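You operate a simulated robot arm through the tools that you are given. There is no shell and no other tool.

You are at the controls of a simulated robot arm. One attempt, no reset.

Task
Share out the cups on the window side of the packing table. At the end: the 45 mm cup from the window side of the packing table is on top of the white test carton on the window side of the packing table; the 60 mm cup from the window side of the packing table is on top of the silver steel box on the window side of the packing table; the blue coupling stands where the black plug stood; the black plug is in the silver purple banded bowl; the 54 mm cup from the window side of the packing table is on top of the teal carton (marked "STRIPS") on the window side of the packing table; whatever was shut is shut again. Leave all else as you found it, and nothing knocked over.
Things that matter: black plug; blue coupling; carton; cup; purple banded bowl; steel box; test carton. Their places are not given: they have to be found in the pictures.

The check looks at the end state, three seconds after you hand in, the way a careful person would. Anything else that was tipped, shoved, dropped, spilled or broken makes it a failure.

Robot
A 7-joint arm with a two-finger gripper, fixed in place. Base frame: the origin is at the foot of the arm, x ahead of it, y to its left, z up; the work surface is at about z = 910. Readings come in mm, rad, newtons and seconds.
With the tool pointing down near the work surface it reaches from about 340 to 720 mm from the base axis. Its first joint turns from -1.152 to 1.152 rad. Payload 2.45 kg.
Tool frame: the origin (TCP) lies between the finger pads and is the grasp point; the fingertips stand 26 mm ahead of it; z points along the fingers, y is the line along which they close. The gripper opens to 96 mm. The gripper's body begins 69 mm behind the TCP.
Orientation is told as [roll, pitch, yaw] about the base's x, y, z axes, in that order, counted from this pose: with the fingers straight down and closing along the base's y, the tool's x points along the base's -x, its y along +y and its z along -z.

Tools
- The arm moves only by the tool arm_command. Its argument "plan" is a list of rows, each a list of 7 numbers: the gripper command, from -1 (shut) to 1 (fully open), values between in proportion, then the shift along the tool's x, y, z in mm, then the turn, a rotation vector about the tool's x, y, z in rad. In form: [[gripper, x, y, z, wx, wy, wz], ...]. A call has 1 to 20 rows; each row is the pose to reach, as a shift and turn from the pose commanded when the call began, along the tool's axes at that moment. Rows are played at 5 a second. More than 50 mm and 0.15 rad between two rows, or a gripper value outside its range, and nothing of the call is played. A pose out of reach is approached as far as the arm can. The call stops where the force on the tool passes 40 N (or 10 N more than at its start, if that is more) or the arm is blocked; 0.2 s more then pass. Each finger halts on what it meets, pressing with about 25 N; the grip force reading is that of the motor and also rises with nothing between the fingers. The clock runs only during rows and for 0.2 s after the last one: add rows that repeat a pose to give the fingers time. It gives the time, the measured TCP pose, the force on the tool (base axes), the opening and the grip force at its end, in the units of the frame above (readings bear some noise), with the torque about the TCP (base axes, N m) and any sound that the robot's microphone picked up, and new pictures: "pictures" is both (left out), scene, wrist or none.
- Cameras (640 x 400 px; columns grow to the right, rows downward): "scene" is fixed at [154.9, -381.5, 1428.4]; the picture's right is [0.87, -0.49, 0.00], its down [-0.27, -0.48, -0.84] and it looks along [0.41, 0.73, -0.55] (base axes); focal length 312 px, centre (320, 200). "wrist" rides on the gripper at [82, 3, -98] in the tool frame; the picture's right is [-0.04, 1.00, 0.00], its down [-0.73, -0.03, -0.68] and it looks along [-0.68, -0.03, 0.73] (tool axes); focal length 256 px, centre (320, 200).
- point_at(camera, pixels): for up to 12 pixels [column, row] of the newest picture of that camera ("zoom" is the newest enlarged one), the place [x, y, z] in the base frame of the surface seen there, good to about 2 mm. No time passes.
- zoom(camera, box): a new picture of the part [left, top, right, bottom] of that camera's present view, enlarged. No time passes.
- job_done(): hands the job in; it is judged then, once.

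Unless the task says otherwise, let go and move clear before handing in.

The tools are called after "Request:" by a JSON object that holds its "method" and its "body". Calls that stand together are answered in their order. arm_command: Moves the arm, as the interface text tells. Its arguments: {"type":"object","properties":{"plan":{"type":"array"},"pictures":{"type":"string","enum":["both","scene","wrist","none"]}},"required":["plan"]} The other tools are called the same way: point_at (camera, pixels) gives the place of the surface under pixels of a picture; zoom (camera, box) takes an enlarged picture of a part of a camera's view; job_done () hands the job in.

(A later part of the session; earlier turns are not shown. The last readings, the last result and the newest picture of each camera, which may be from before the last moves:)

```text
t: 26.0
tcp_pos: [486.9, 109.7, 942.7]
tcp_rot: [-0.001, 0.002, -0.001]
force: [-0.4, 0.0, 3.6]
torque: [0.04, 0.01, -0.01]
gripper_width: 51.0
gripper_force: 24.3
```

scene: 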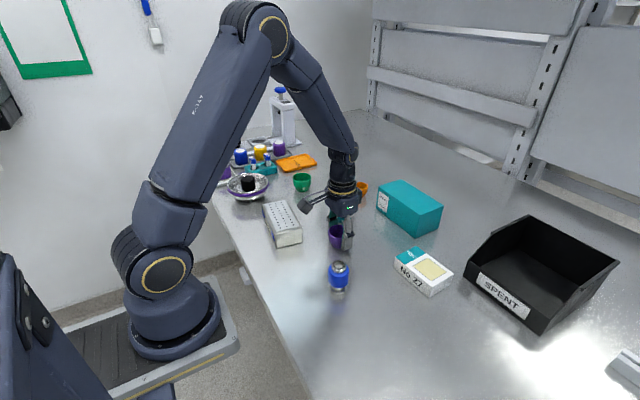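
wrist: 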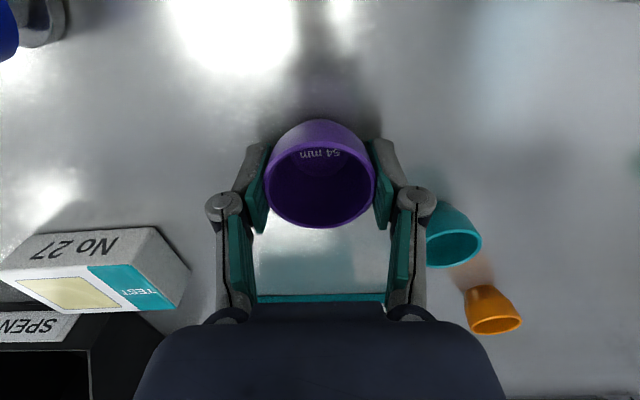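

Gripped at 51 mm. I'll lift to z≈1080 and carry it over the teal carton (target about (690,112)).

Request:
{"method": "arm_command", "body": {"plan": [[-1, 0, 0, -15, 0, 0, 0], [-1, 0, 0, -50, 0, 0, 0], [-1, 0, 0, -95, 0, 0, 0], [-1, 0, 0, -135, 0, 0, 0], [-1, -40, 0.5, -135, 0, 0, 0], [-1, -80, 1, -135, 0, 0, 0], [-1, -120, 1.5, -135, 0, 0, 0], [-1, -160, 2, -135, 0, 0, 0], [-1, -190, 2, -135, 0, 0, 0], [-1, -203, 2, -135, 0, 0, 0], [-1, -203, 2, -135, 0, 0, 0]]}}

```text
t: 28.4
tcp_pos: [688.3, 109.8, 1077.9]
tcp_rot: [0.0, 0.001, 0.001]
force: [0.1, 0.1, -0.4]
torque: [-0.03, -0.01, -0.01]
gripper_width: 51.4
gripper_force: 24.8
```

scene: 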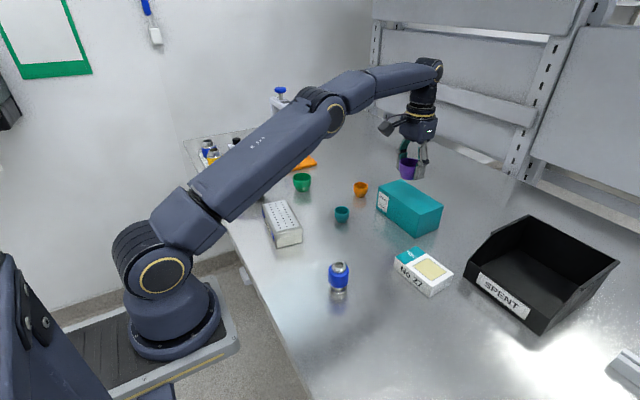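
wrist: 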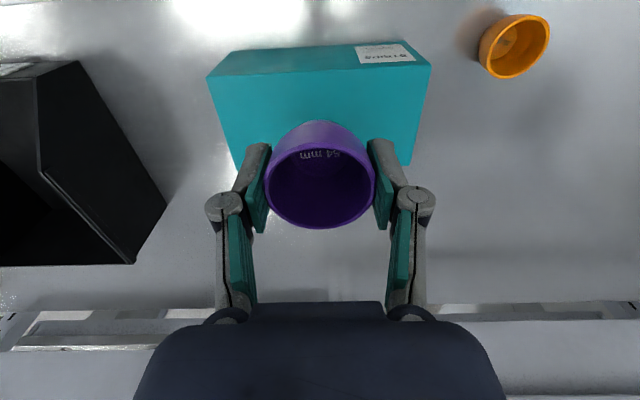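

Reached (688,110,1078) over the carton. I'll measure the carton's top face before lowering and peek at the orange cup's label.

Request:
{"method": "point_at", "body": {"camera": "wrist", "pixels": [[210, 76], [428, 68], [250, 100], [400, 100], [320, 90], [408, 160], [395, 140]]}}

Request:
{"method": "zoom", "body": {"camera": "wrist", "box": [460, 0, 570, 90]}}

```text
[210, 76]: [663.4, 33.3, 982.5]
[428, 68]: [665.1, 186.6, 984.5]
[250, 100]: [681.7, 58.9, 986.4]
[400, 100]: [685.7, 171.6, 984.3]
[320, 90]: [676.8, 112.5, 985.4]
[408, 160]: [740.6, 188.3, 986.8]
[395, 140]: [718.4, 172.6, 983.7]
```

```text
4.44 times, centred on (515, 45) of wrist
```

zoom: 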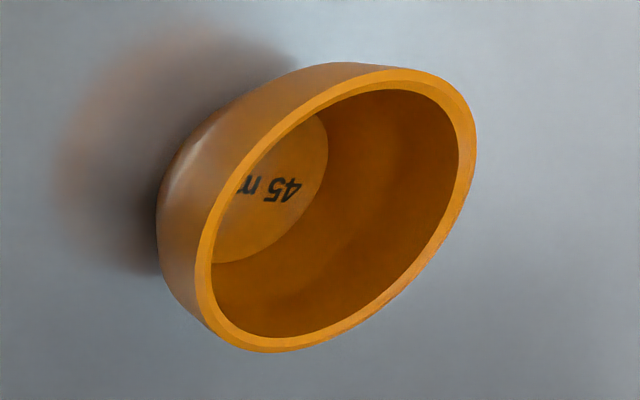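

The orange cup reads 45 mm, and the carton top is at z≈985 (x 663–740, y 35–188). I'll lower the cup to just above the surface.

Request:
{"method": "arm_command", "body": {"plan": [[-1, -7, 1, 25, 0, 0, 0], [-1, -7, 1, 45, 0, 0, 0], [-1, -7, 1, 56, 0, 0, 0], [-1, -7, 1, 56, 0, 0, 0]]}}

```text
t: 29.4
tcp_pos: [694.4, 112.3, 1022.5]
tcp_rot: [-0.001, 0.0, -0.002]
force: [-0.3, 0.2, 0.0]
torque: [-0.01, -0.01, 0.0]
gripper_width: 51.3
gripper_force: 25.5
```

scene: 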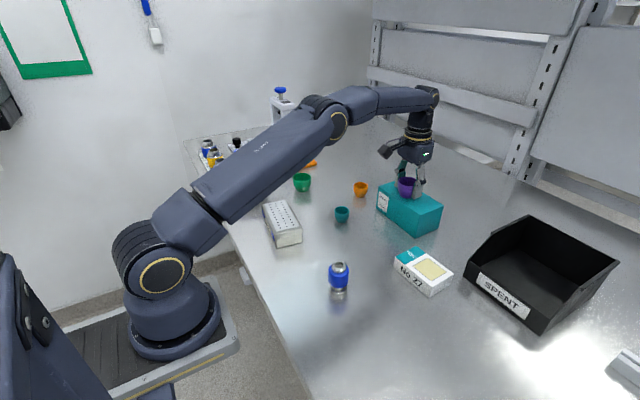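
wrist: 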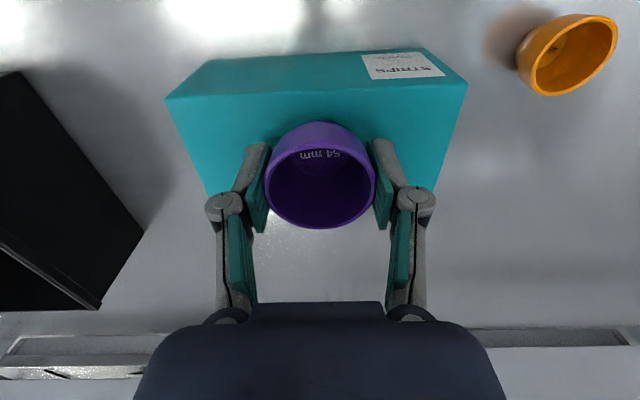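

Still 3–4 mm above by estimate, so I'll creep down.

Request:
{"method": "arm_command", "body": {"plan": [[-1, 0, 0, 1, 0, 0, 0], [-1, 0, 0, 2, 0, 0, 0], [-1, 0, 0, 3, 0, 0, 0], [-1, 0, 0, 3, 0, 0, 0]], "pictures": "none"}}

```text
t: 30.4
tcp_pos: [695.5, 111.5, 1019.1]
tcp_rot: [-0.001, -0.001, 0.0]
force: [0.0, 0.9, -0.4]
torque: [0.0, 0.0, 0.01]
gripper_width: 51.2
gripper_force: 24.7
```

Request:
{"method": "arm_command", "body": {"plan": [[-1, 0, 0, 0.6, 0, 0, 0], [-1, 0, 0, 1.2, 0, 0, 0], [-1, 0, 0, 1.2, 0, 0, 0]], "pictures": "none"}}

```text
t: 31.2
tcp_pos: [696.3, 112.7, 1018.5]
tcp_rot: [0.0, 0.0, 0.001]
force: [0.7, 0.6, 1.3]
torque: [0.06, -0.01, -0.03]
gripper_width: 50.9
gripper_force: 25.4
```

Request:
{"method": "arm_command", "body": {"plan": [[-1, 0, 0, 0.6, 0, 0, 0], [-1, 0, 0, 0.6, 0, 0, 0]], "pictures": "none"}}

```text
t: 31.8
tcp_pos: [696.2, 112.4, 1018.6]
tcp_rot: [0.001, -0.002, 0.0]
force: [-2.1, 0.3, 7.6]
torque: [0.04, 0.02, -0.02]
gripper_width: 50.8
gripper_force: 25.2
```

Contact at 7.6 N. I'll release and rise.

Request:
{"method": "arm_command", "body": {"plan": [[0.4, 0, 0, -0.4, 0, 0, 0], [0.6, 0, 0, -0.4, 0, 0, 0], [0.8, 0, 0, -0.4, 0, 0, 0], [0.8, 0, 0, -0.4, 0, 0, 0], [0.8, 0, 0, -25, 0, 0, 0], [0.8, 0, 0, -60, 0, 0, 0], [0.8, 0, 0, -75, 0, 0, 0]]}}

```text
t: 33.4
tcp_pos: [694.8, 111.7, 1093.0]
tcp_rot: [-0.002, -0.001, 0.001]
force: [-0.2, 0.1, 0.3]
torque: [0.02, -0.01, 0.02]
gripper_width: 86.5
gripper_force: 0.1
```

scene: 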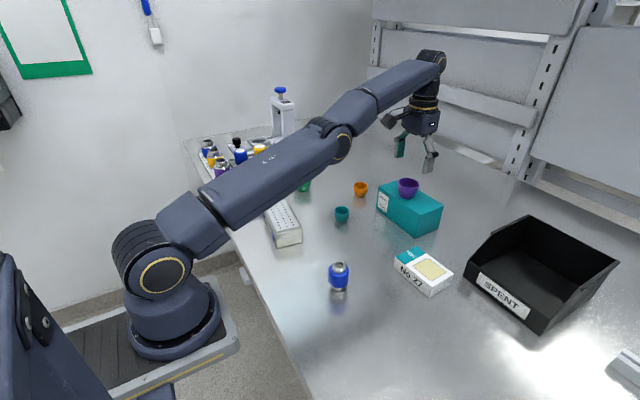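
wrist: 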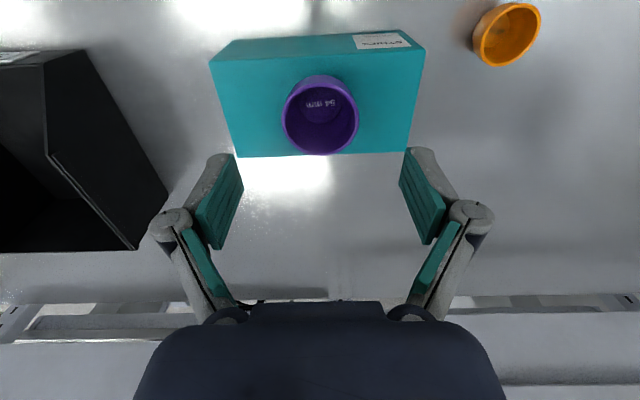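

The purple cup stands on the carton (wrist 320,115). Now I'll measure the orange 45 mm cup at wrist (506,35).

Request:
{"method": "point_at", "body": {"camera": "wrist", "pixels": [[475, 40], [538, 25], [495, 65], [515, 5], [535, 10], [507, 36], [520, 60], [498, 12]]}}

Request:
{"method": "point_at", "body": {"camera": "scene", "pixels": [[354.2, 186], [367.6, 186], [361, 181.8], [361, 189], [361, 193], [361, 196]]}}

Request:
{"method": "zoom", "body": {"camera": "wrist", "box": [450, 0, 560, 80]}}

Request:
{"method": "zoom", "body": {"camera": "scene", "box": [340, 170, 460, 250]}}

```text
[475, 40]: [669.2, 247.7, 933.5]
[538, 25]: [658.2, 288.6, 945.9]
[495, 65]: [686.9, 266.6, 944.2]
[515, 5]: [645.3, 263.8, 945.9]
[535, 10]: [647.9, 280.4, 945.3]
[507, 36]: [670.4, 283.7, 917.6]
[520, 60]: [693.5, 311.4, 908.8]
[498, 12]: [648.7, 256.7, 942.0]
```

```text
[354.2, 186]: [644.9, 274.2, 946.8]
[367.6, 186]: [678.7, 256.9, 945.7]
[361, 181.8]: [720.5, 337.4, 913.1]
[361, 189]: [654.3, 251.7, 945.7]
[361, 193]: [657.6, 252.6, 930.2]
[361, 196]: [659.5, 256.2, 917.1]
```

```text
5.00 times, centred on (505, 40) of wrist
```

zoom: 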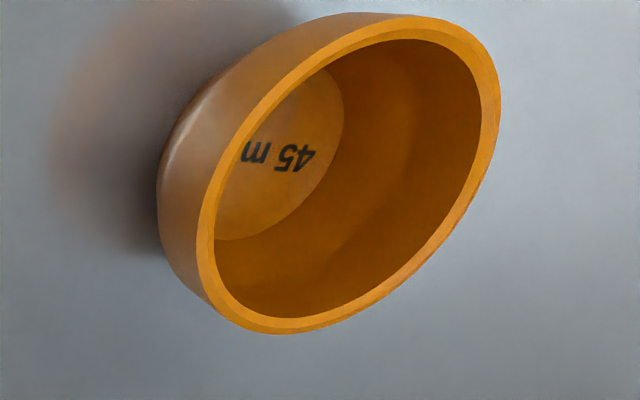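

```text
5.00 times, centred on (400, 210) of scene
```

zoom: 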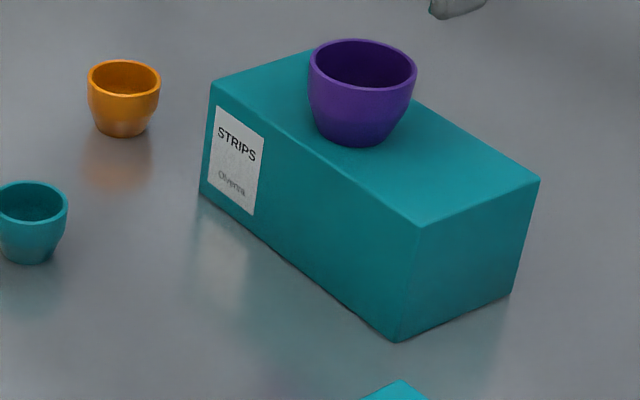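

The orange cup's rim centre is at about (666,268.5) with rim z≈946 and r≈718. I'll approach it with yaw 0.383 and tilt 0.2, keeping height until clear of the purple cup.

Request:
{"method": "arm_command", "body": {"plan": [[0.8, 5.8, 31.4, 0, -0.0077, -0.0395, -0.0763], [0.7, 11.5, 62.7, 0, -0.0153, -0.079, -0.1527], [0.6, 17.3, 94, 0, -0.023, -0.1186, -0.229], [0.6, 23, 125.4, 15, -0.0306, -0.1581, -0.3054], [0.6, 28.8, 156.8, 33, -0.0383, -0.1976, -0.3817], [0.6, 28.8, 156.8, 33, -0.0383, -0.1976, -0.3817]]}}

```text
t: 34.8
tcp_pos: [690.3, 282.0, 1065.0]
tcp_rot: [0.0, -0.199, 0.384]
force: [0.8, -0.5, 0.3]
torque: [0.0, -0.03, 0.04]
gripper_width: 76.7
gripper_force: 0.0
out of reach, approached as far as the arm can: row 1, 2, 3, 4, 5, 6
```

scene: 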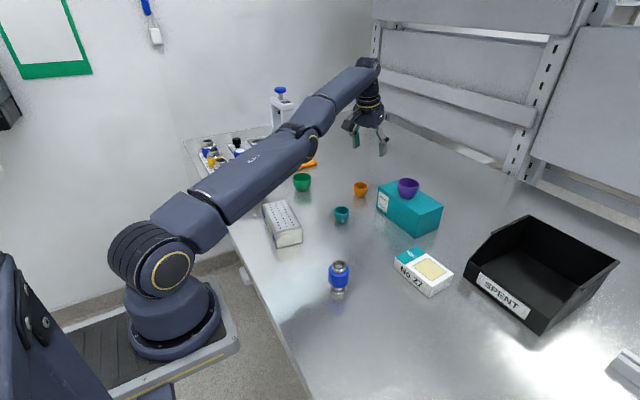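
wrist: 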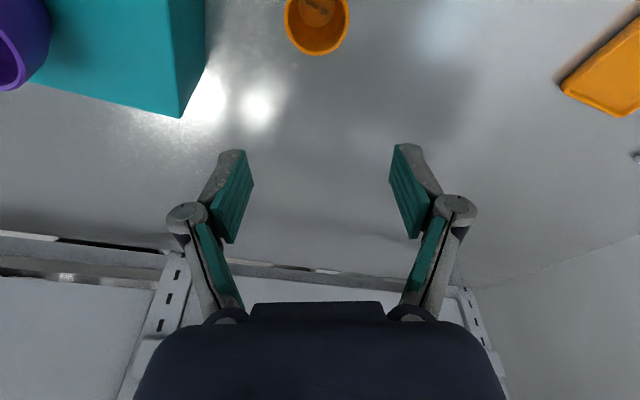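

The reading (690,282,1065) differs from the commanded (666,268.5), and all rows were reported out of reach. I'll test with a small vertical descent to see where it settles.

Request:
{"method": "arm_command", "body": {"plan": [[0.6, 2, 0, 9.8, 0, 0, 0], [0.6, 4, 0, 19.6, 0, 0, 0], [0.6, 4, 0, 19.6, 0, 0, 0]]}}

```text
t: 35.6
tcp_pos: [695.7, 282.5, 1046.3]
tcp_rot: [0.001, -0.199, 0.383]
force: [0.6, 0.7, -0.3]
torque: [-0.03, 0.04, 0.03]
gripper_width: 76.8
gripper_force: 0.1
out of reach, approached as far as the arm can: row 2, 3
```

scene: 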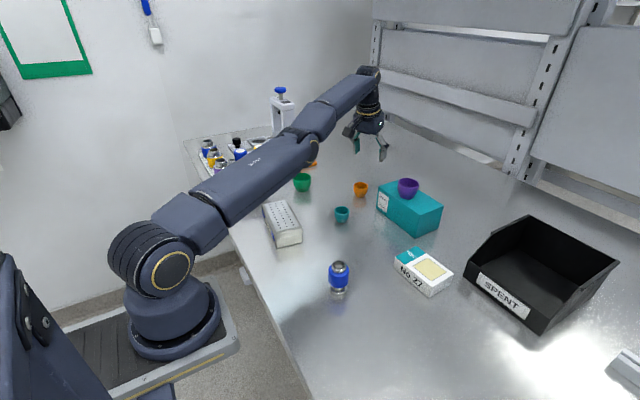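
wrist: 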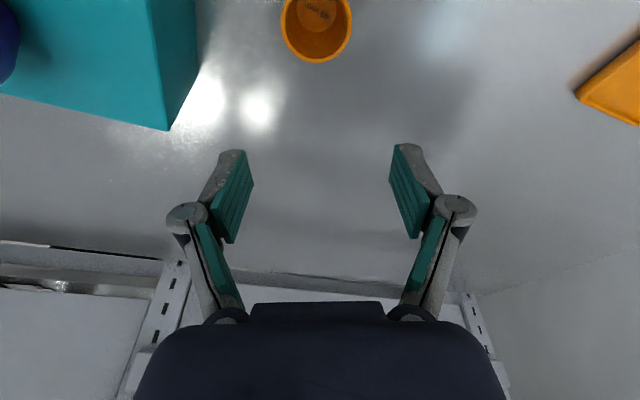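

The elbow is almost straight here. I'll pull inward radially and see whether the arm follows.

Request:
{"method": "arm_command", "body": {"plan": [[0.6, 14.7, 0, -3, 0, 0, 0], [0.6, 29.4, 0, -6, 0, 0, 0], [0.6, 39.2, 0, -8, 0, 0, 0], [0.6, 39.2, 0, -8, 0, 0, 0]], "pictures": "none"}}

```text
t: 36.6
tcp_pos: [693.6, 283.3, 1051.7]
tcp_rot: [0.0, -0.201, 0.382]
force: [-0.4, -1.5, 0.5]
torque: [-0.01, -0.01, 0.01]
gripper_width: 76.7
gripper_force: 0.1
out of reach, approached as far as the arm can: row 1, 2, 3, 4
```

Pulling in is refused near the straight-elbow pose. Descending gives the arm more bend, and the tips stay above the cup's rim (946), so I'll go straight down about 45 mm and then inward.

Request:
{"method": "arm_command", "body": {"plan": [[0.6, 3, 0, 14.7, 0, 0, 0], [0.6, 6, 0, 29.4, 0, 0, 0], [0.6, 9, 0, 44, 0, 0, 0], [0.6, 9, 0, 44, 0, 0, 0]]}}

```text
t: 37.6
tcp_pos: [700.6, 287.9, 1007.2]
tcp_rot: [-0.001, -0.198, 0.383]
force: [-0.2, 0.3, 0.0]
torque: [0.02, 0.01, -0.02]
gripper_width: 76.7
gripper_force: 0.1
out of reach, approached as far as the arm can: row 1, 2, 3, 4
```

scene: 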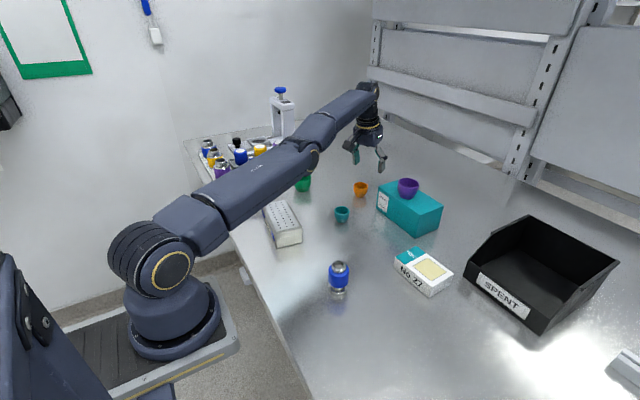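
wrist: 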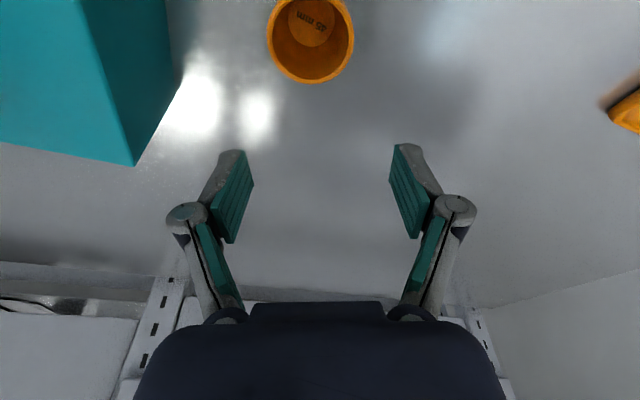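

The arm still rides the straight-elbow limit (r=757). I'll command a larger inward move (100 mm, all free space above the cups) with hold rows so it can unlock.

Request:
{"method": "arm_command", "body": {"plan": [[0.6, 45, 0, -9.1, 0, 0, 0], [0.6, 90, 0, -18.2, 0, 0, 0], [0.6, 98, 0, -19.9, 0, 0, 0], [0.6, 98, 0, -19.9, 0, 0, 0], [0.6, 98, 0, -19.9, 0, 0, 0], [0.6, 98, 0, -19.9, 0, 0, 0]]}}

```text
t: 39.0
tcp_pos: [696.2, 292.7, 1020.3]
tcp_rot: [-0.001, -0.199, 0.383]
force: [-1.0, -0.8, 0.0]
torque: [0.01, 0.02, -0.03]
gripper_width: 76.8
gripper_force: 0.1
out of reach, approached as far as the arm can: row 1, 2, 3, 4, 5, 6
```

scene: 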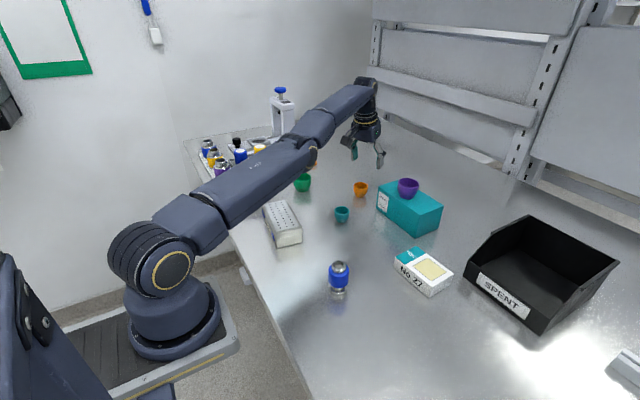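
wrist: 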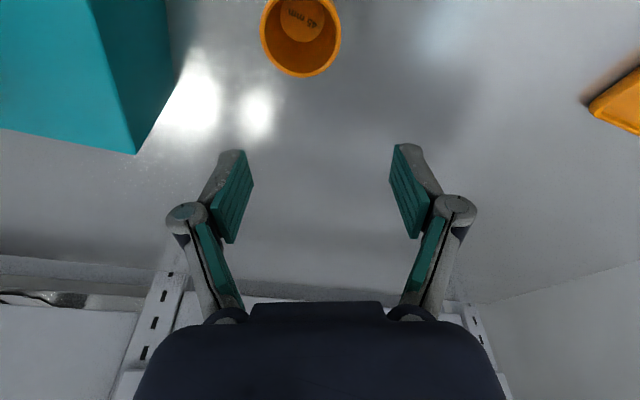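

Still at the limit. I'll go to the pose that worked for the coupling (around (663,390), tilt 0.3, yaw 0.528), which is open space, and recover from there.

Request:
{"method": "arm_command", "body": {"plan": [[0.6, -0.5, 34, 7, -0.01, -0.033, -0.047], [0.6, -1, 68, 14, -0.019, -0.067, -0.095], [0.6, -1.5, 102.3, 20.7, -0.0288, -0.1, -0.142], [0.6, -1.5, 102.3, 20.7, -0.0288, -0.1, -0.142]], "pictures": "none"}}

```text
t: 40.0
tcp_pos: [664.1, 391.6, 1000.6]
tcp_rot: [-0.009, -0.298, 0.53]
force: [-0.2, 0.1, -0.2]
torque: [0.0, -0.02, -0.01]
gripper_width: 77.1
gripper_force: 0.1
out of reach, approached as far as the arm can: row 1, 2, 3, 4
```

The pose was essentially reached. Now I'll try pulling inward 45 mm from here.

Request:
{"method": "arm_command", "body": {"plan": [[0.6, 14.3, 0, -4.4, 0, 0, 0], [0.6, 28.7, 0, -8.9, 0, 0, 0], [0.6, 43, 0, -13.3, 0, 0, 0], [0.6, 43, 0, -13.3, 0, 0, 0]]}}

```text
t: 41.0
tcp_pos: [662.7, 392.7, 1003.0]
tcp_rot: [-0.007, -0.298, 0.529]
force: [-0.1, 0.1, -0.5]
torque: [-0.03, 0.03, 0.05]
gripper_width: 76.6
gripper_force: 0.0
out of reach, approached as far as the arm can: row 1, 2, 3, 4
```

scene: 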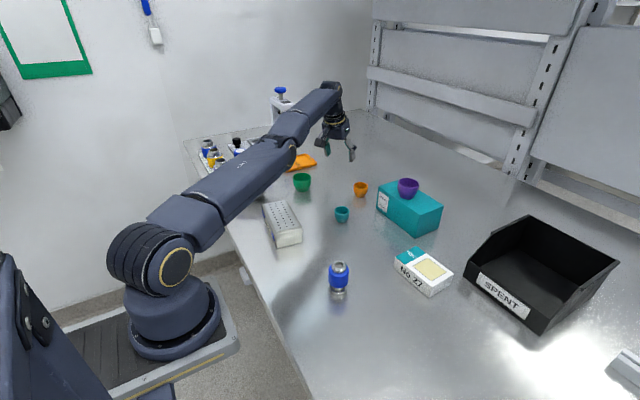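
wrist: 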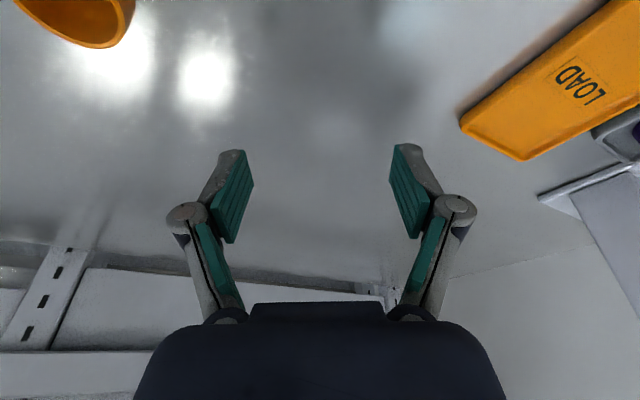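

The pictures suggest the elbow flipped past straight (elbow-down) when I rose to z 1093 over the carton. I'll stretch outward to straight and then descend so the elbow folds upward again; the area below is clear.

Request:
{"method": "arm_command", "body": {"plan": [[0.6, -9.6, 0, 3, 0, 0, 0], [0.6, -19.1, 0, 5.9, 0, 0, 0], [0.6, -28.7, 0, 8.9, 0, 0, 0], [0.6, -28.7, 0, 8.9, 0, 0, 0]]}}

```text
t: 42.0
tcp_pos: [666.4, 392.3, 1001.5]
tcp_rot: [-0.008, -0.301, 0.532]
force: [0.2, -0.8, 0.4]
torque: [-0.03, -0.02, -0.03]
gripper_width: 76.9
gripper_force: 0.0
out of reach, approached as far as the arm can: row 1, 2, 3, 4
```

scene: 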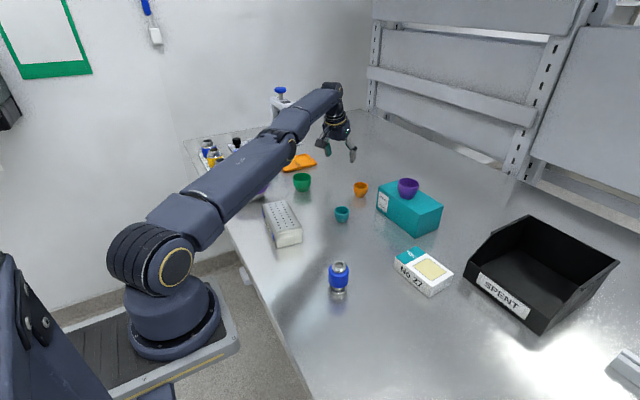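
wrist: 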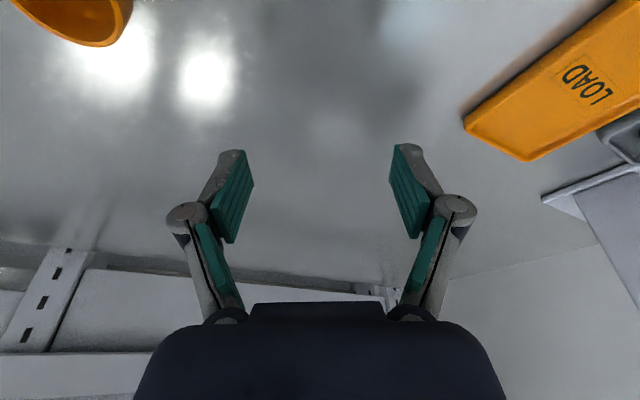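

It can move neither in nor out, so the elbow is straight at its limit. I'll descend toward the z≈955 pose that worked before (table clear below).

Request:
{"method": "arm_command", "body": {"plan": [[0.6, 7.3, 0, 13.4, 0, 0, 0], [0.6, 12, 0, 28, 0, 0, 0], [0.6, 16, 0, 42, 0, 0, 0], [0.6, 16, 0, 42, 0, 0, 0], [0.6, 16, 0, 42, 0, 0, 0]]}}

```text
t: 43.2
tcp_pos: [669.4, 393.4, 957.2]
tcp_rot: [-0.007, -0.296, 0.532]
force: [0.6, 0.2, 0.1]
torque: [0.02, 0.03, 0.02]
gripper_width: 76.9
gripper_force: 0.1
out of reach, approached as far as the arm can: row 2, 3, 4, 5
```

scene: 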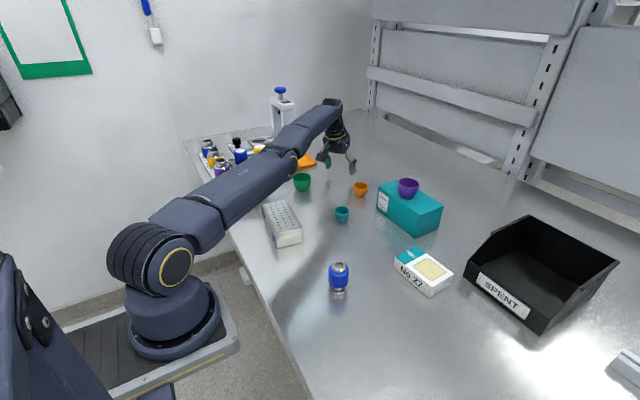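
wrist: 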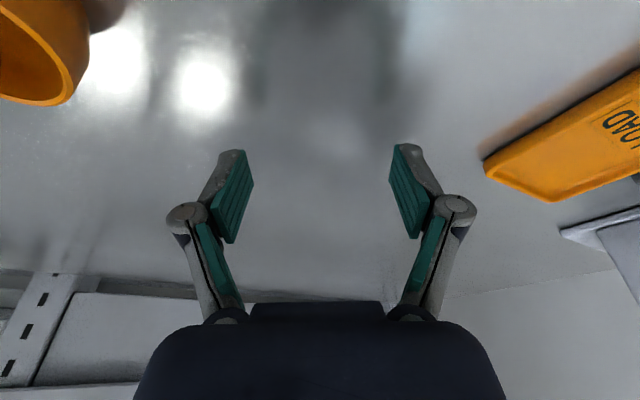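

TCP matches the earlier working pose, but the elbow sits differently. I'll zoom in to understand the arm's configuration.

Request:
{"method": "zoom", "body": {"camera": "scene", "box": [90, 70, 380, 300]}}

Request:
{"method": "point_at", "body": {"camera": "scene", "pixels": [[165, 270], [150, 245], [185, 215], [220, 190], [255, 165], [275, 150], [290, 140], [305, 130], [320, 120], [330, 105], [338, 125], [290, 160]]}}

```text
1.74 times, centred on (235, 185) of scene
```

zoom: 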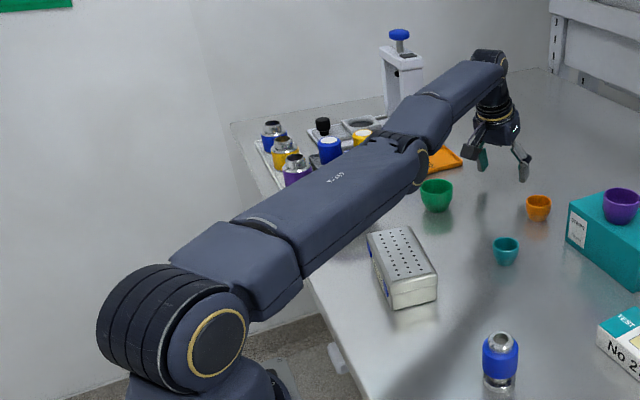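

```text
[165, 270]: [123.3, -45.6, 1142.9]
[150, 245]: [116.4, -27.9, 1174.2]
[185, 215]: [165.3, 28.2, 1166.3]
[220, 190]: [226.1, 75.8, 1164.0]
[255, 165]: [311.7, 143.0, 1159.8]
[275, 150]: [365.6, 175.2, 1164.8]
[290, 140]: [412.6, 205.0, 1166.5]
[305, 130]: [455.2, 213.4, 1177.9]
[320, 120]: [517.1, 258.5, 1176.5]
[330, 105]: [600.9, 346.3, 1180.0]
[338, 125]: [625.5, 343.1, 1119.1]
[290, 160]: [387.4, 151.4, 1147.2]
```

The arm lies almost dead straight, so the radial motion is singular. I'll try a rise back to z≈1003 followed by a long inward command through free space, to push the solver off the straight elbow.

Request:
{"method": "arm_command", "body": {"plan": [[0.6, -13.3, 0, -43, 0, 0, 0], [0.6, 32.6, 0, -57.2, 0, 0, 0], [0.6, 78.5, 0, -71.4, 0, 0, 0], [0.6, 124.4, 0, -85.6, 0, 0, 0], [0.6, 170.3, 0, -99.8, 0, 0, 0], [0.6, 216.2, 0, -114, 0, 0, 0], [0.6, 216.2, 0, -114, 0, 0, 0]]}}

```text
t: 44.8
tcp_pos: [460.0, 272.2, 1003.0]
tcp_rot: [-0.008, -0.3, 0.531]
force: [-0.3, -0.2, 0.4]
torque: [0.0, 0.04, -0.03]
gripper_width: 76.7
gripper_force: 0.0
```

scene: 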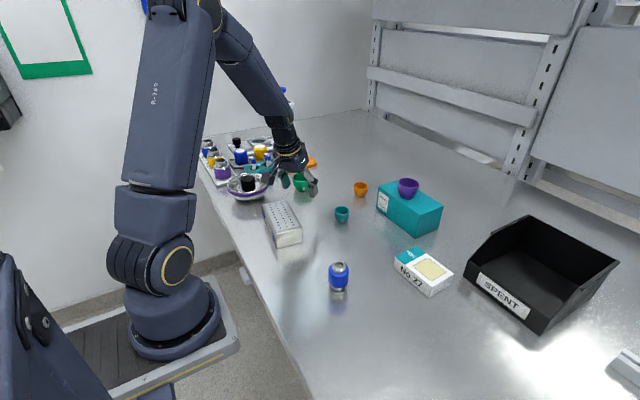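
wrist: 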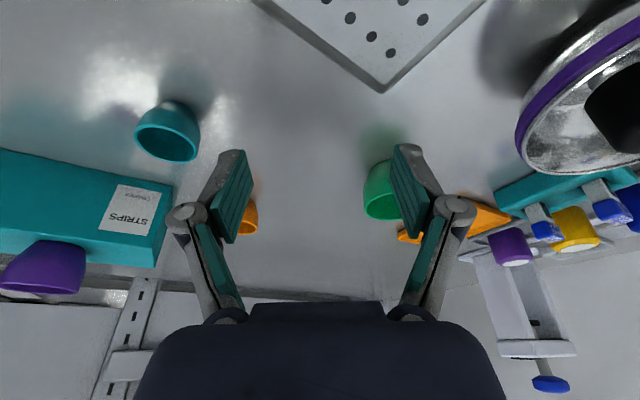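

It unlocked and the arm is back in a bent-elbow pose at (460,272,1003), with nothing disturbed in the views. I'll approach the orange cup again with tilt 0.3 and a moderate height of z≈1030.

Request:
{"method": "arm_command", "body": {"plan": [[0.6, -35.2, -21.5, 5.2, 0.0087, 0, 0.0283], [0.6, -70.4, -43, 10.5, 0.0175, 0, 0.0566], [0.6, -105.6, -64.4, 15.7, 0.0262, 0, 0.0848], [0.6, -140.8, -85.9, 21, 0.035, 0, 0.1131], [0.6, -176, -107.3, 26.2, 0.0437, 0, 0.1414], [0.6, -176, -107.3, 26.2, 0.0437, 0, 0.1414]]}}

```text
t: 46.2
tcp_pos: [666.3, 268.3, 1028.9]
tcp_rot: [-0.007, -0.301, 0.382]
force: [0.8, -0.2, 0.5]
torque: [0.04, -0.01, 0.0]
gripper_width: 76.7
gripper_force: 0.0
```

scene: 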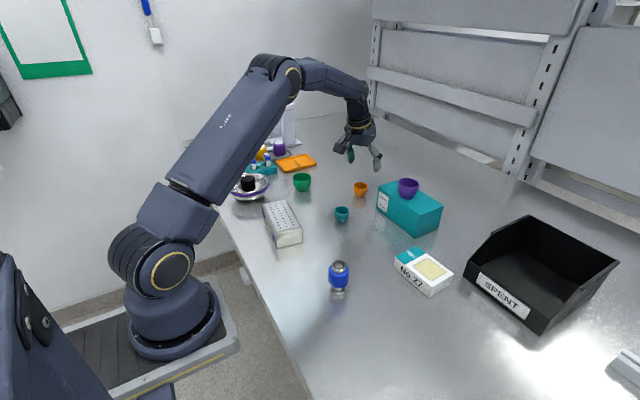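
wrist: 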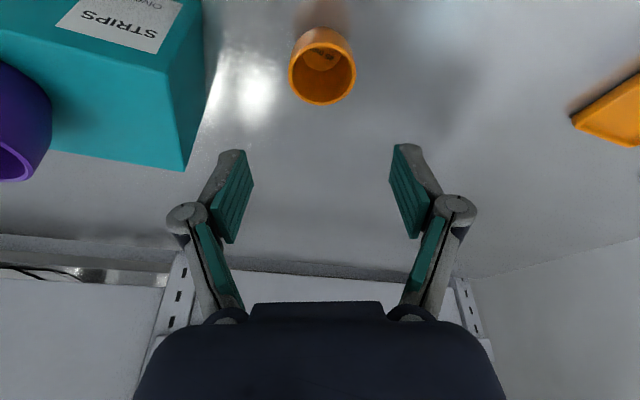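

Good, elbow-up with slack. I'll refine the orange cup's centre from this view (rim around 322,70).

Request:
{"method": "point_at", "body": {"camera": "wrist", "pixels": [[290, 72], [354, 70], [322, 103], [300, 95], [345, 95], [322, 40], [322, 31]]}}

Request:
{"method": "zoom", "body": {"camera": "wrist", "box": [275, 15, 375, 115]}}

```text
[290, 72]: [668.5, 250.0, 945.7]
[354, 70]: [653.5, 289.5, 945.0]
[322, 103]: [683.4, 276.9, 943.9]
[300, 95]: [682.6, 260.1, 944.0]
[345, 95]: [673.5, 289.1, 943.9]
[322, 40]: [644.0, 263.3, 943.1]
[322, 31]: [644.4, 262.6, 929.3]
```

```text
4.00 times, centred on (325, 65) of wrist
```

zoom: 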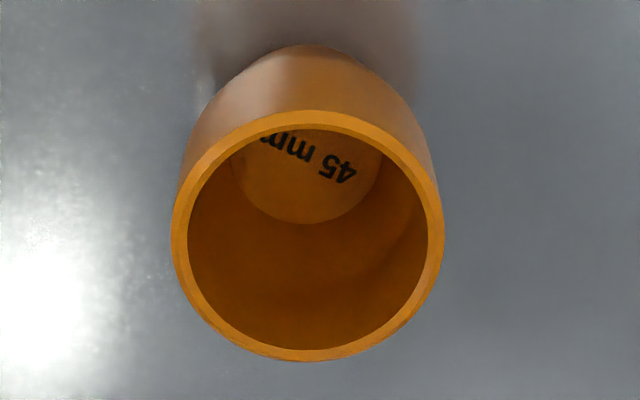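

Centre is about (664.5,270). I'll descend to z≈945 and grip.

Request:
{"method": "arm_command", "body": {"plan": [[0.6, 9.9, 1.5, 28.3, 0, 0, 0], [0.6, 18.7, 1.5, 57, 0, 0, 0], [0.6, 25.8, 1.5, 79.9, 0, 0, 0], [0.6, 25.8, 1.5, 79.9, 0, 0, 0], [-1, 25.8, 1.5, 79.9, 0, 0, 0], [-1, 25.8, 1.5, 79.9, 0, 0, 0], [-1, 25.8, 1.5, 79.9, 0, 0, 0], [-1, 25.8, 1.5, 79.9, 0, 0, 0]]}}

```text
t: 48.0
tcp_pos: [664.1, 269.4, 945.4]
tcp_rot: [-0.007, -0.301, 0.382]
force: [-0.7, 0.1, 2.2]
torque: [-0.01, 0.01, 0.01]
gripper_width: 41.7
gripper_force: 25.1
```

scene: 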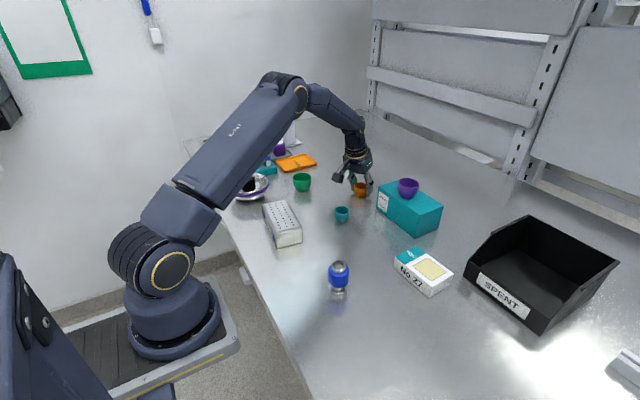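
wrist: 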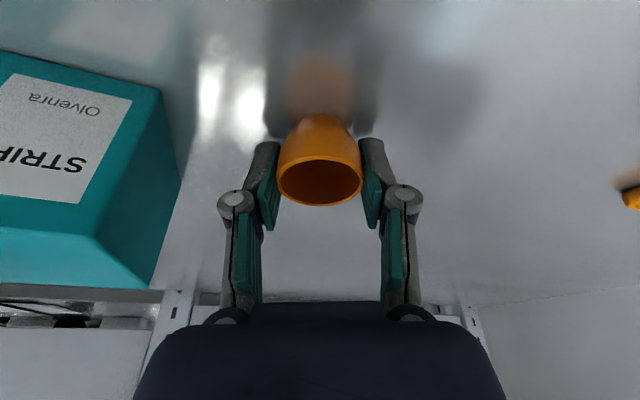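

Orange cup gripped (41.7 mm). I'll lift and carry it, staying inside of the teal carton, to above the white test carton at about (583,-72).

Request:
{"method": "arm_command", "body": {"plan": [[-1, -5.9, 0, -19.1, 0, 0, 0], [-1, 6.52, -1.82, -54.35, 0, 0, 0], [-1, 37.28, -7.33, -90.03, 0, 0, 0], [-1, 76.03, -22.12, -112.49, 0, 0, 0], [-1, 89.21, -59.91, -116.57, 0.0213, 0, 0.0689], [-1, 102.39, -97.7, -120.65, 0.0426, 0, 0.1378], [-1, 115.57, -135.49, -124.73, 0.0639, 0, 0.2067], [-1, 128.75, -173.28, -128.81, 0.0853, 0, 0.2757], [-1, 141.93, -211.07, -132.89, 0.1066, 0, 0.3446], [-1, 155.11, -248.86, -136.97, 0.1279, 0, 0.4135], [-1, 168.29, -286.65, -141.05, 0.1492, 0, 0.4824], [-1, 168.29, -286.65, -141.05, 0.1492, 0, 0.4824]]}}

```text
t: 50.6
tcp_pos: [583.1, -72.0, 1032.3]
tcp_rot: [-0.004, -0.304, -0.124]
force: [0.9, -0.2, -0.2]
torque: [0.03, -0.01, 0.0]
gripper_width: 41.6
gripper_force: 25.0
```

scene: 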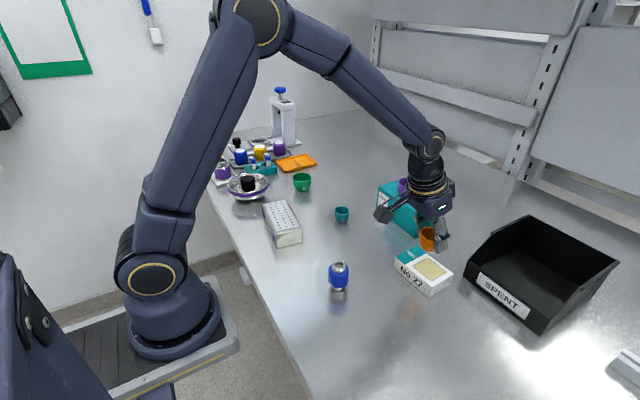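
wrist: 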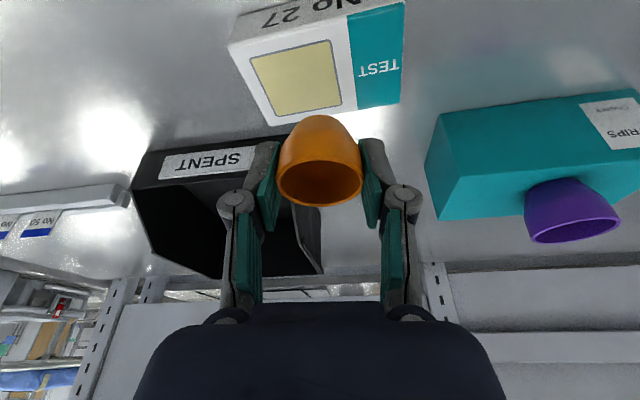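

The cup is over the test carton. I'll measure the carton's top corners and the black bin's nearest edges for clearance.

Request:
{"method": "point_at", "body": {"camera": "wrist", "pixels": [[232, 46], [402, 6], [398, 100], [265, 120], [320, 60], [295, 80], [370, 90], [160, 155], [250, 148], [150, 195]]}}

Request:
{"method": "point_at", "body": {"camera": "scene", "pixels": [[420, 249], [450, 271], [397, 261], [431, 285], [424, 262], [466, 272], [530, 218], [490, 240]]}}

```text
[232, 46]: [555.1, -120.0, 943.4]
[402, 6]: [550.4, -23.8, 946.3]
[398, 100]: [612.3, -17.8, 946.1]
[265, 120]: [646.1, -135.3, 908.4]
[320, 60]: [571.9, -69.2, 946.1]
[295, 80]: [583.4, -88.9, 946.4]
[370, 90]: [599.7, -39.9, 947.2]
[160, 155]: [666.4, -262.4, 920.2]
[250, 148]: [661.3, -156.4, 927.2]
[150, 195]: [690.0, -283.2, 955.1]
```

```text
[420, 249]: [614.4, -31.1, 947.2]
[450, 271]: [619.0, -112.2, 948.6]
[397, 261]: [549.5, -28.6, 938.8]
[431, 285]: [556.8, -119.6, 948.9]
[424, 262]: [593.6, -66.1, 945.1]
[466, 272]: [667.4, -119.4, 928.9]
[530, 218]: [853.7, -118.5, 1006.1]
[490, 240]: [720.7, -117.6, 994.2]
```

The carton top spans x 551–617 and y -120 to -20 at z≈946.5, so the cup is centred. Lowering 46 mm, then creeping.

Request:
{"method": "arm_command", "body": {"plan": [[-1, 5.9, 0.5, 19.1, 0, 0, 0], [-1, 10.6, 1, 34.4, 0, 0, 0], [-1, 13.6, 1, 43.9, 0, 0, 0], [-1, 13.6, 1, 43.9, 0, 0, 0]]}}

Request:
{"method": "arm_command", "body": {"plan": [[-1, 0.3, 0, 0.96, 0, 0, 0], [-1, 0.6, 0, 1.9, 0, 0, 0], [-1, 0.6, 0, 1.9, 0, 0, 0]], "pictures": "none"}}

```text
t: 51.6
tcp_pos: [583.4, -71.3, 985.2]
tcp_rot: [-0.004, -0.303, -0.124]
force: [-0.9, 0.4, -0.3]
torque: [0.02, -0.01, 0.01]
gripper_width: 41.7
gripper_force: 25.7
```

scene: 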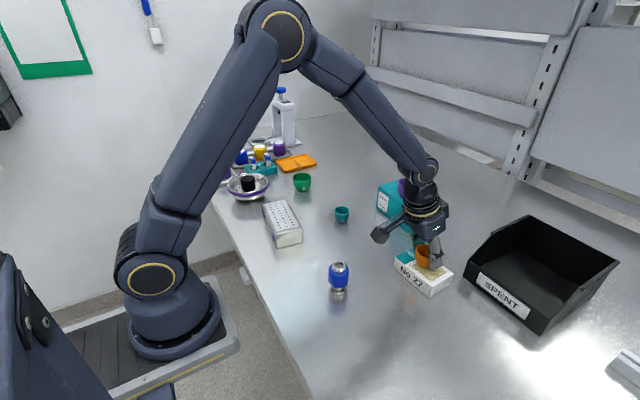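
wrist: 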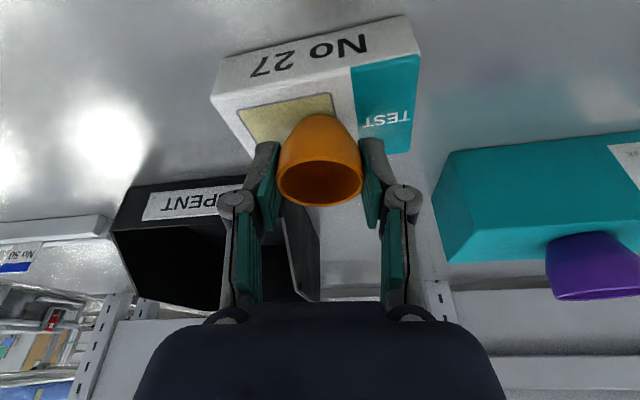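

```text
t: 52.4
tcp_pos: [583.5, -70.4, 984.7]
tcp_rot: [-0.006, -0.305, -0.123]
force: [0.1, -0.1, -0.5]
torque: [-0.01, 0.0, 0.0]
gripper_width: 41.5
gripper_force: 25.4
```

No contact yet, so I'll continue creeping.

Request:
{"method": "arm_command", "body": {"plan": [[-1, 0.25, 0, 0.8, 0, 0, 0], [-1, 0.4, 0, 1.3, 0, 0, 0], [-1, 0.4, 0, 1.3, 0, 0, 0]], "pictures": "none"}}

```text
t: 53.2
tcp_pos: [582.8, -71.5, 982.0]
tcp_rot: [-0.008, -0.302, -0.124]
force: [0.0, 0.1, 0.3]
torque: [0.01, 0.03, -0.01]
gripper_width: 41.5
gripper_force: 24.7
```

Request:
{"method": "arm_command", "body": {"plan": [[-1, 0.2, 0, 0.6, 0, 0, 0], [-1, 0.3, 0, 0.95, 0, 0, 0], [-1, 0.3, 0, 0.95, 0, 0, 0]], "pictures": "none"}}

```text
t: 54.0
tcp_pos: [582.0, -71.0, 982.4]
tcp_rot: [-0.007, -0.303, -0.124]
force: [0.2, 1.0, -0.6]
torque: [0.0, -0.01, -0.02]
gripper_width: 41.3
gripper_force: 25.4
```

Request:
{"method": "arm_command", "body": {"plan": [[-1, 0.2, 0, 0.6, 0, 0, 0], [-1, 0.3, 0, 0.95, 0, 0, 0], [-1, 0.3, 0, 0.95, 0, 0, 0]], "pictures": "none"}}

```text
t: 54.8
tcp_pos: [582.5, -71.2, 980.8]
tcp_rot: [-0.007, -0.305, -0.123]
force: [0.4, -1.0, 1.4]
torque: [-0.06, -0.01, 0.02]
gripper_width: 41.7
gripper_force: 25.0
```

Request:
{"method": "arm_command", "body": {"plan": [[-1, 0.15, 0, 0.5, 0, 0, 0], [-1, 0.15, 0, 0.5, 0, 0, 0]]}}

```text
t: 55.4
tcp_pos: [584.3, -71.0, 980.2]
tcp_rot: [-0.005, -0.306, -0.124]
force: [-1.0, 0.6, 6.9]
torque: [-0.01, 0.09, 0.01]
gripper_width: 41.9
gripper_force: 25.1
```

scene: 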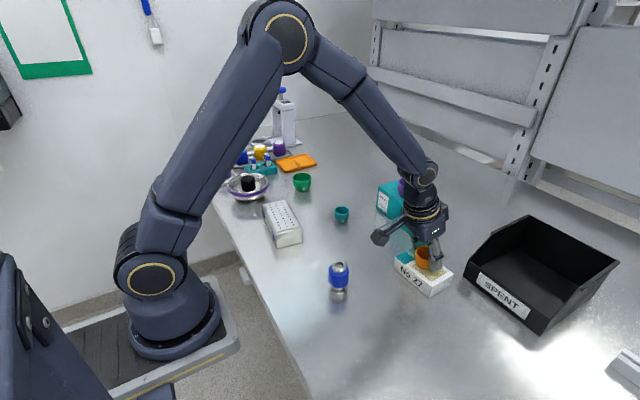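
wrist: 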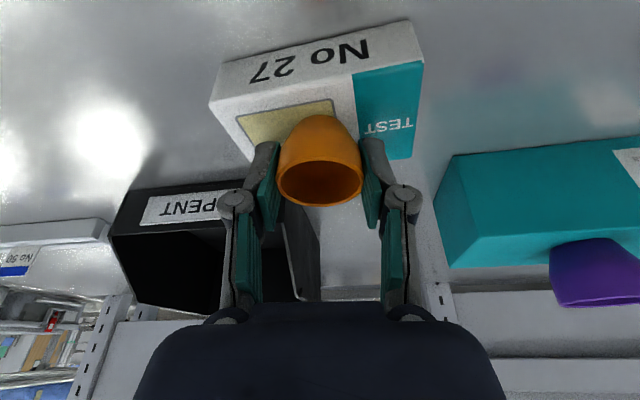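

Contact at 6.9 N. Releasing, rising vertically, and then pulling inward.

Request:
{"method": "arm_command", "body": {"plan": [[0.2, -0.1, 0, -0.3, 0, 0, 0], [0.5, -0.1, 0, -0.3, 0, 0, 0], [0.6, -0.1, 0, -0.3, 0, 0, 0], [0.6, -0.1, 0, -0.3, 0, 0, 0], [0.6, -5.9, 0, -19.1, 0, 0, 0], [0.6, -14.8, 0, -47.8, 0, 0, 0], [0.6, -20.7, 0, -66.9, 0, 0, 0], [0.6, -20.7, 0, -66.9, 0, 0, 0]]}}

```text
t: 57.2
tcp_pos: [581.9, -71.4, 1050.3]
tcp_rot: [-0.008, -0.304, -0.123]
force: [-0.2, 0.2, -0.8]
torque: [-0.02, 0.02, 0.01]
gripper_width: 76.8
gripper_force: 0.2
```

scene: 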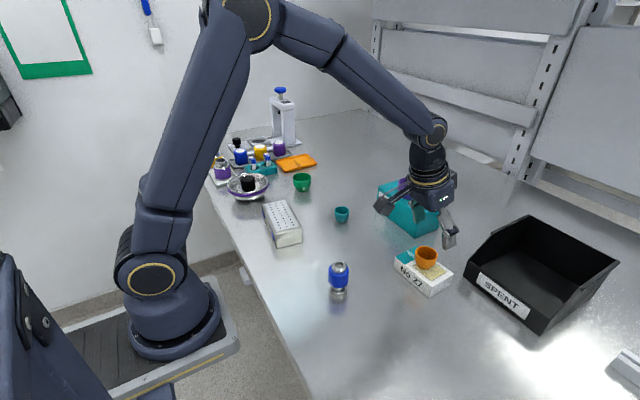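
wrist: 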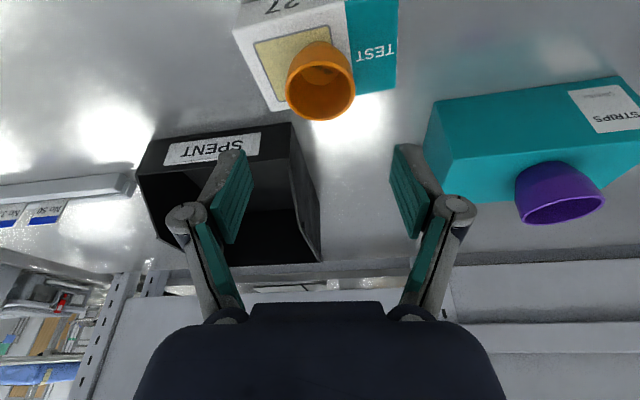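

The orange cup stands on the test carton. Now I'll go to the green cup near (524,392), turning the tool vertical along the way.

Request:
{"method": "arm_command", "body": {"plan": [[0.7, 9.66, 41.17, -3.95, -0.0023, 0.0275, -0.0111], [0.8, 19.3, 82.3, -7.9, -0.0047, 0.055, -0.0222], [1, 29, 123.5, -11.8, -0.007, 0.0825, -0.0333], [1, 38.6, 164.7, -15.8, -0.0093, 0.11, -0.0444], [1, 48.3, 205.9, -19.7, -0.0116, 0.1375, -0.0555], [1, 58, 247, -23.7, -0.014, 0.165, -0.0666], [1, 67.6, 288.2, -27.6, -0.0163, 0.1926, -0.0777], [1, 77.3, 329.4, -31.6, -0.0186, 0.2201, -0.0888], [1, 87, 370.5, -35.5, -0.021, 0.2476, -0.1], [1, 96.6, 411.7, -39.5, -0.0233, 0.2751, -0.111], [1, 106.3, 452.9, -43.4, -0.0256, 0.3026, -0.1221], [1, 106.3, 452.9, -43.4, -0.0256, 0.3026, -0.1221]]}}

```text
t: 59.8
tcp_pos: [526.1, 393.6, 1057.9]
tcp_rot: [0.0, 0.002, -0.001]
force: [-0.5, 0.0, -0.7]
torque: [-0.01, -0.02, 0.01]
gripper_width: 96.0
gripper_force: 0.1
```

scene: 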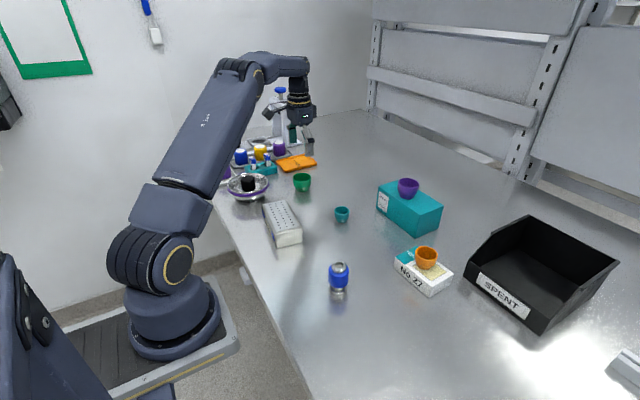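
wrist: 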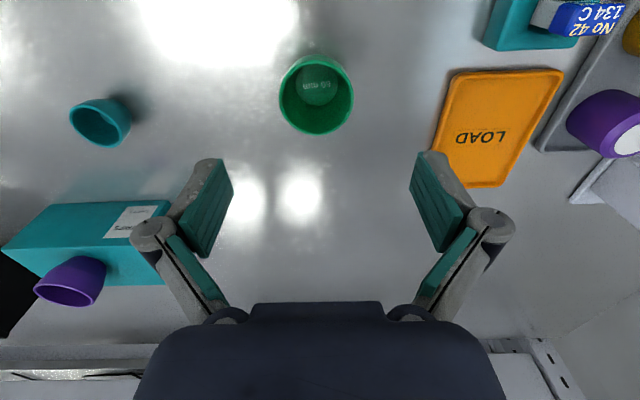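

Request:
{"method": "zoom", "body": {"camera": "wrist", "box": [265, 45, 375, 145]}}

Request:
{"method": "point_at", "body": {"camera": "wrist", "pixels": [[281, 94], [351, 94], [316, 132], [295, 125], [338, 125], [316, 58], [316, 85], [435, 140], [455, 75], [445, 100]]}}

```text
4.00 times, centred on (320, 95) of wrist
```

zoom: 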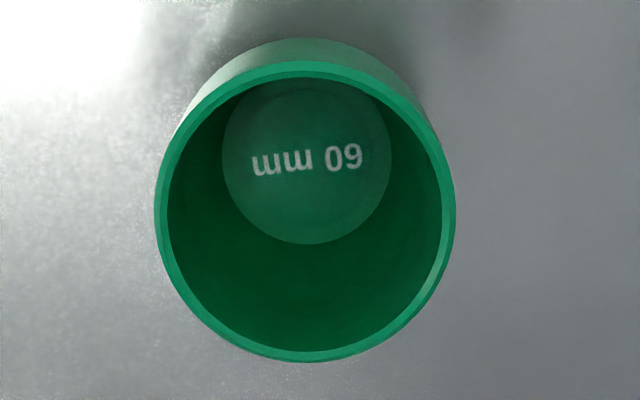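

```text
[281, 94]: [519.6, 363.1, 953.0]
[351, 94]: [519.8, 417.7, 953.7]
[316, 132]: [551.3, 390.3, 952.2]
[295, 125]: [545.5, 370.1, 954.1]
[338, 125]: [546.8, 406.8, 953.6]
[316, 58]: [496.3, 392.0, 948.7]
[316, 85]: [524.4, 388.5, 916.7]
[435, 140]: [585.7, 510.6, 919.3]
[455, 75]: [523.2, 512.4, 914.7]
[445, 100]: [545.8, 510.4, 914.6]
```

"60 mm" confirmed, with the centre at about (524,390.4) and rim z 954. I'll descend to z≈945 and grip.

Request:
{"method": "arm_command", "body": {"plan": [[1, 2, -3, 40, 0, 0, 0], [1, 2, -3, 80, 0, 0, 0], [1, 2, -3, 113, 0, 0, 0], [1, 2, -3, 113, 0, 0, 0], [-1, 2, -3, 113, 0, 0, 0], [-1, 2, -3, 113, 0, 0, 0], [-1, 2, -3, 113, 0, 0, 0], [-1, 2, -3, 113, 0, 0, 0]]}}

```text
t: 61.6
tcp_pos: [523.8, 389.2, 944.8]
tcp_rot: [0.002, -0.001, -0.002]
force: [0.7, 0.5, 1.2]
torque: [-0.03, 0.03, 0.01]
gripper_width: 56.9
gripper_force: 24.9
```

scene: 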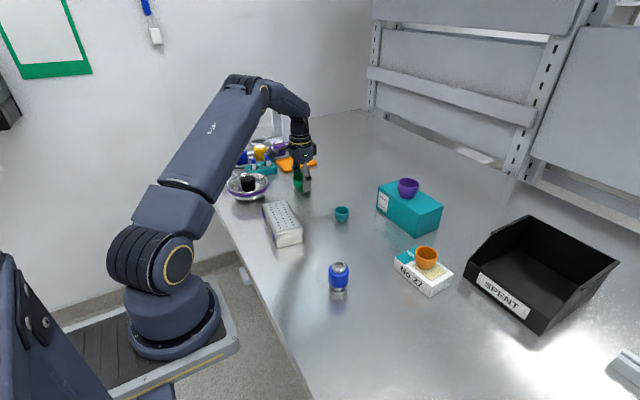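
wrist: 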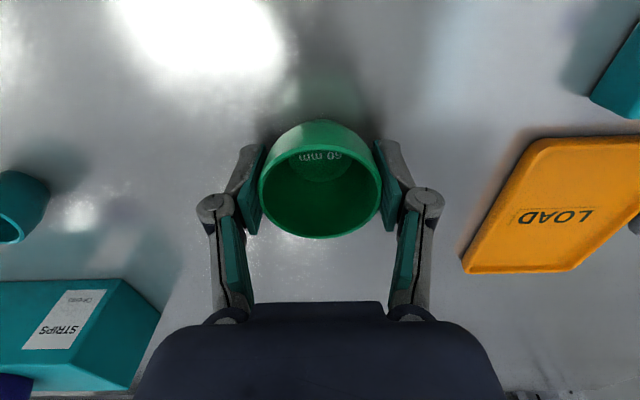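

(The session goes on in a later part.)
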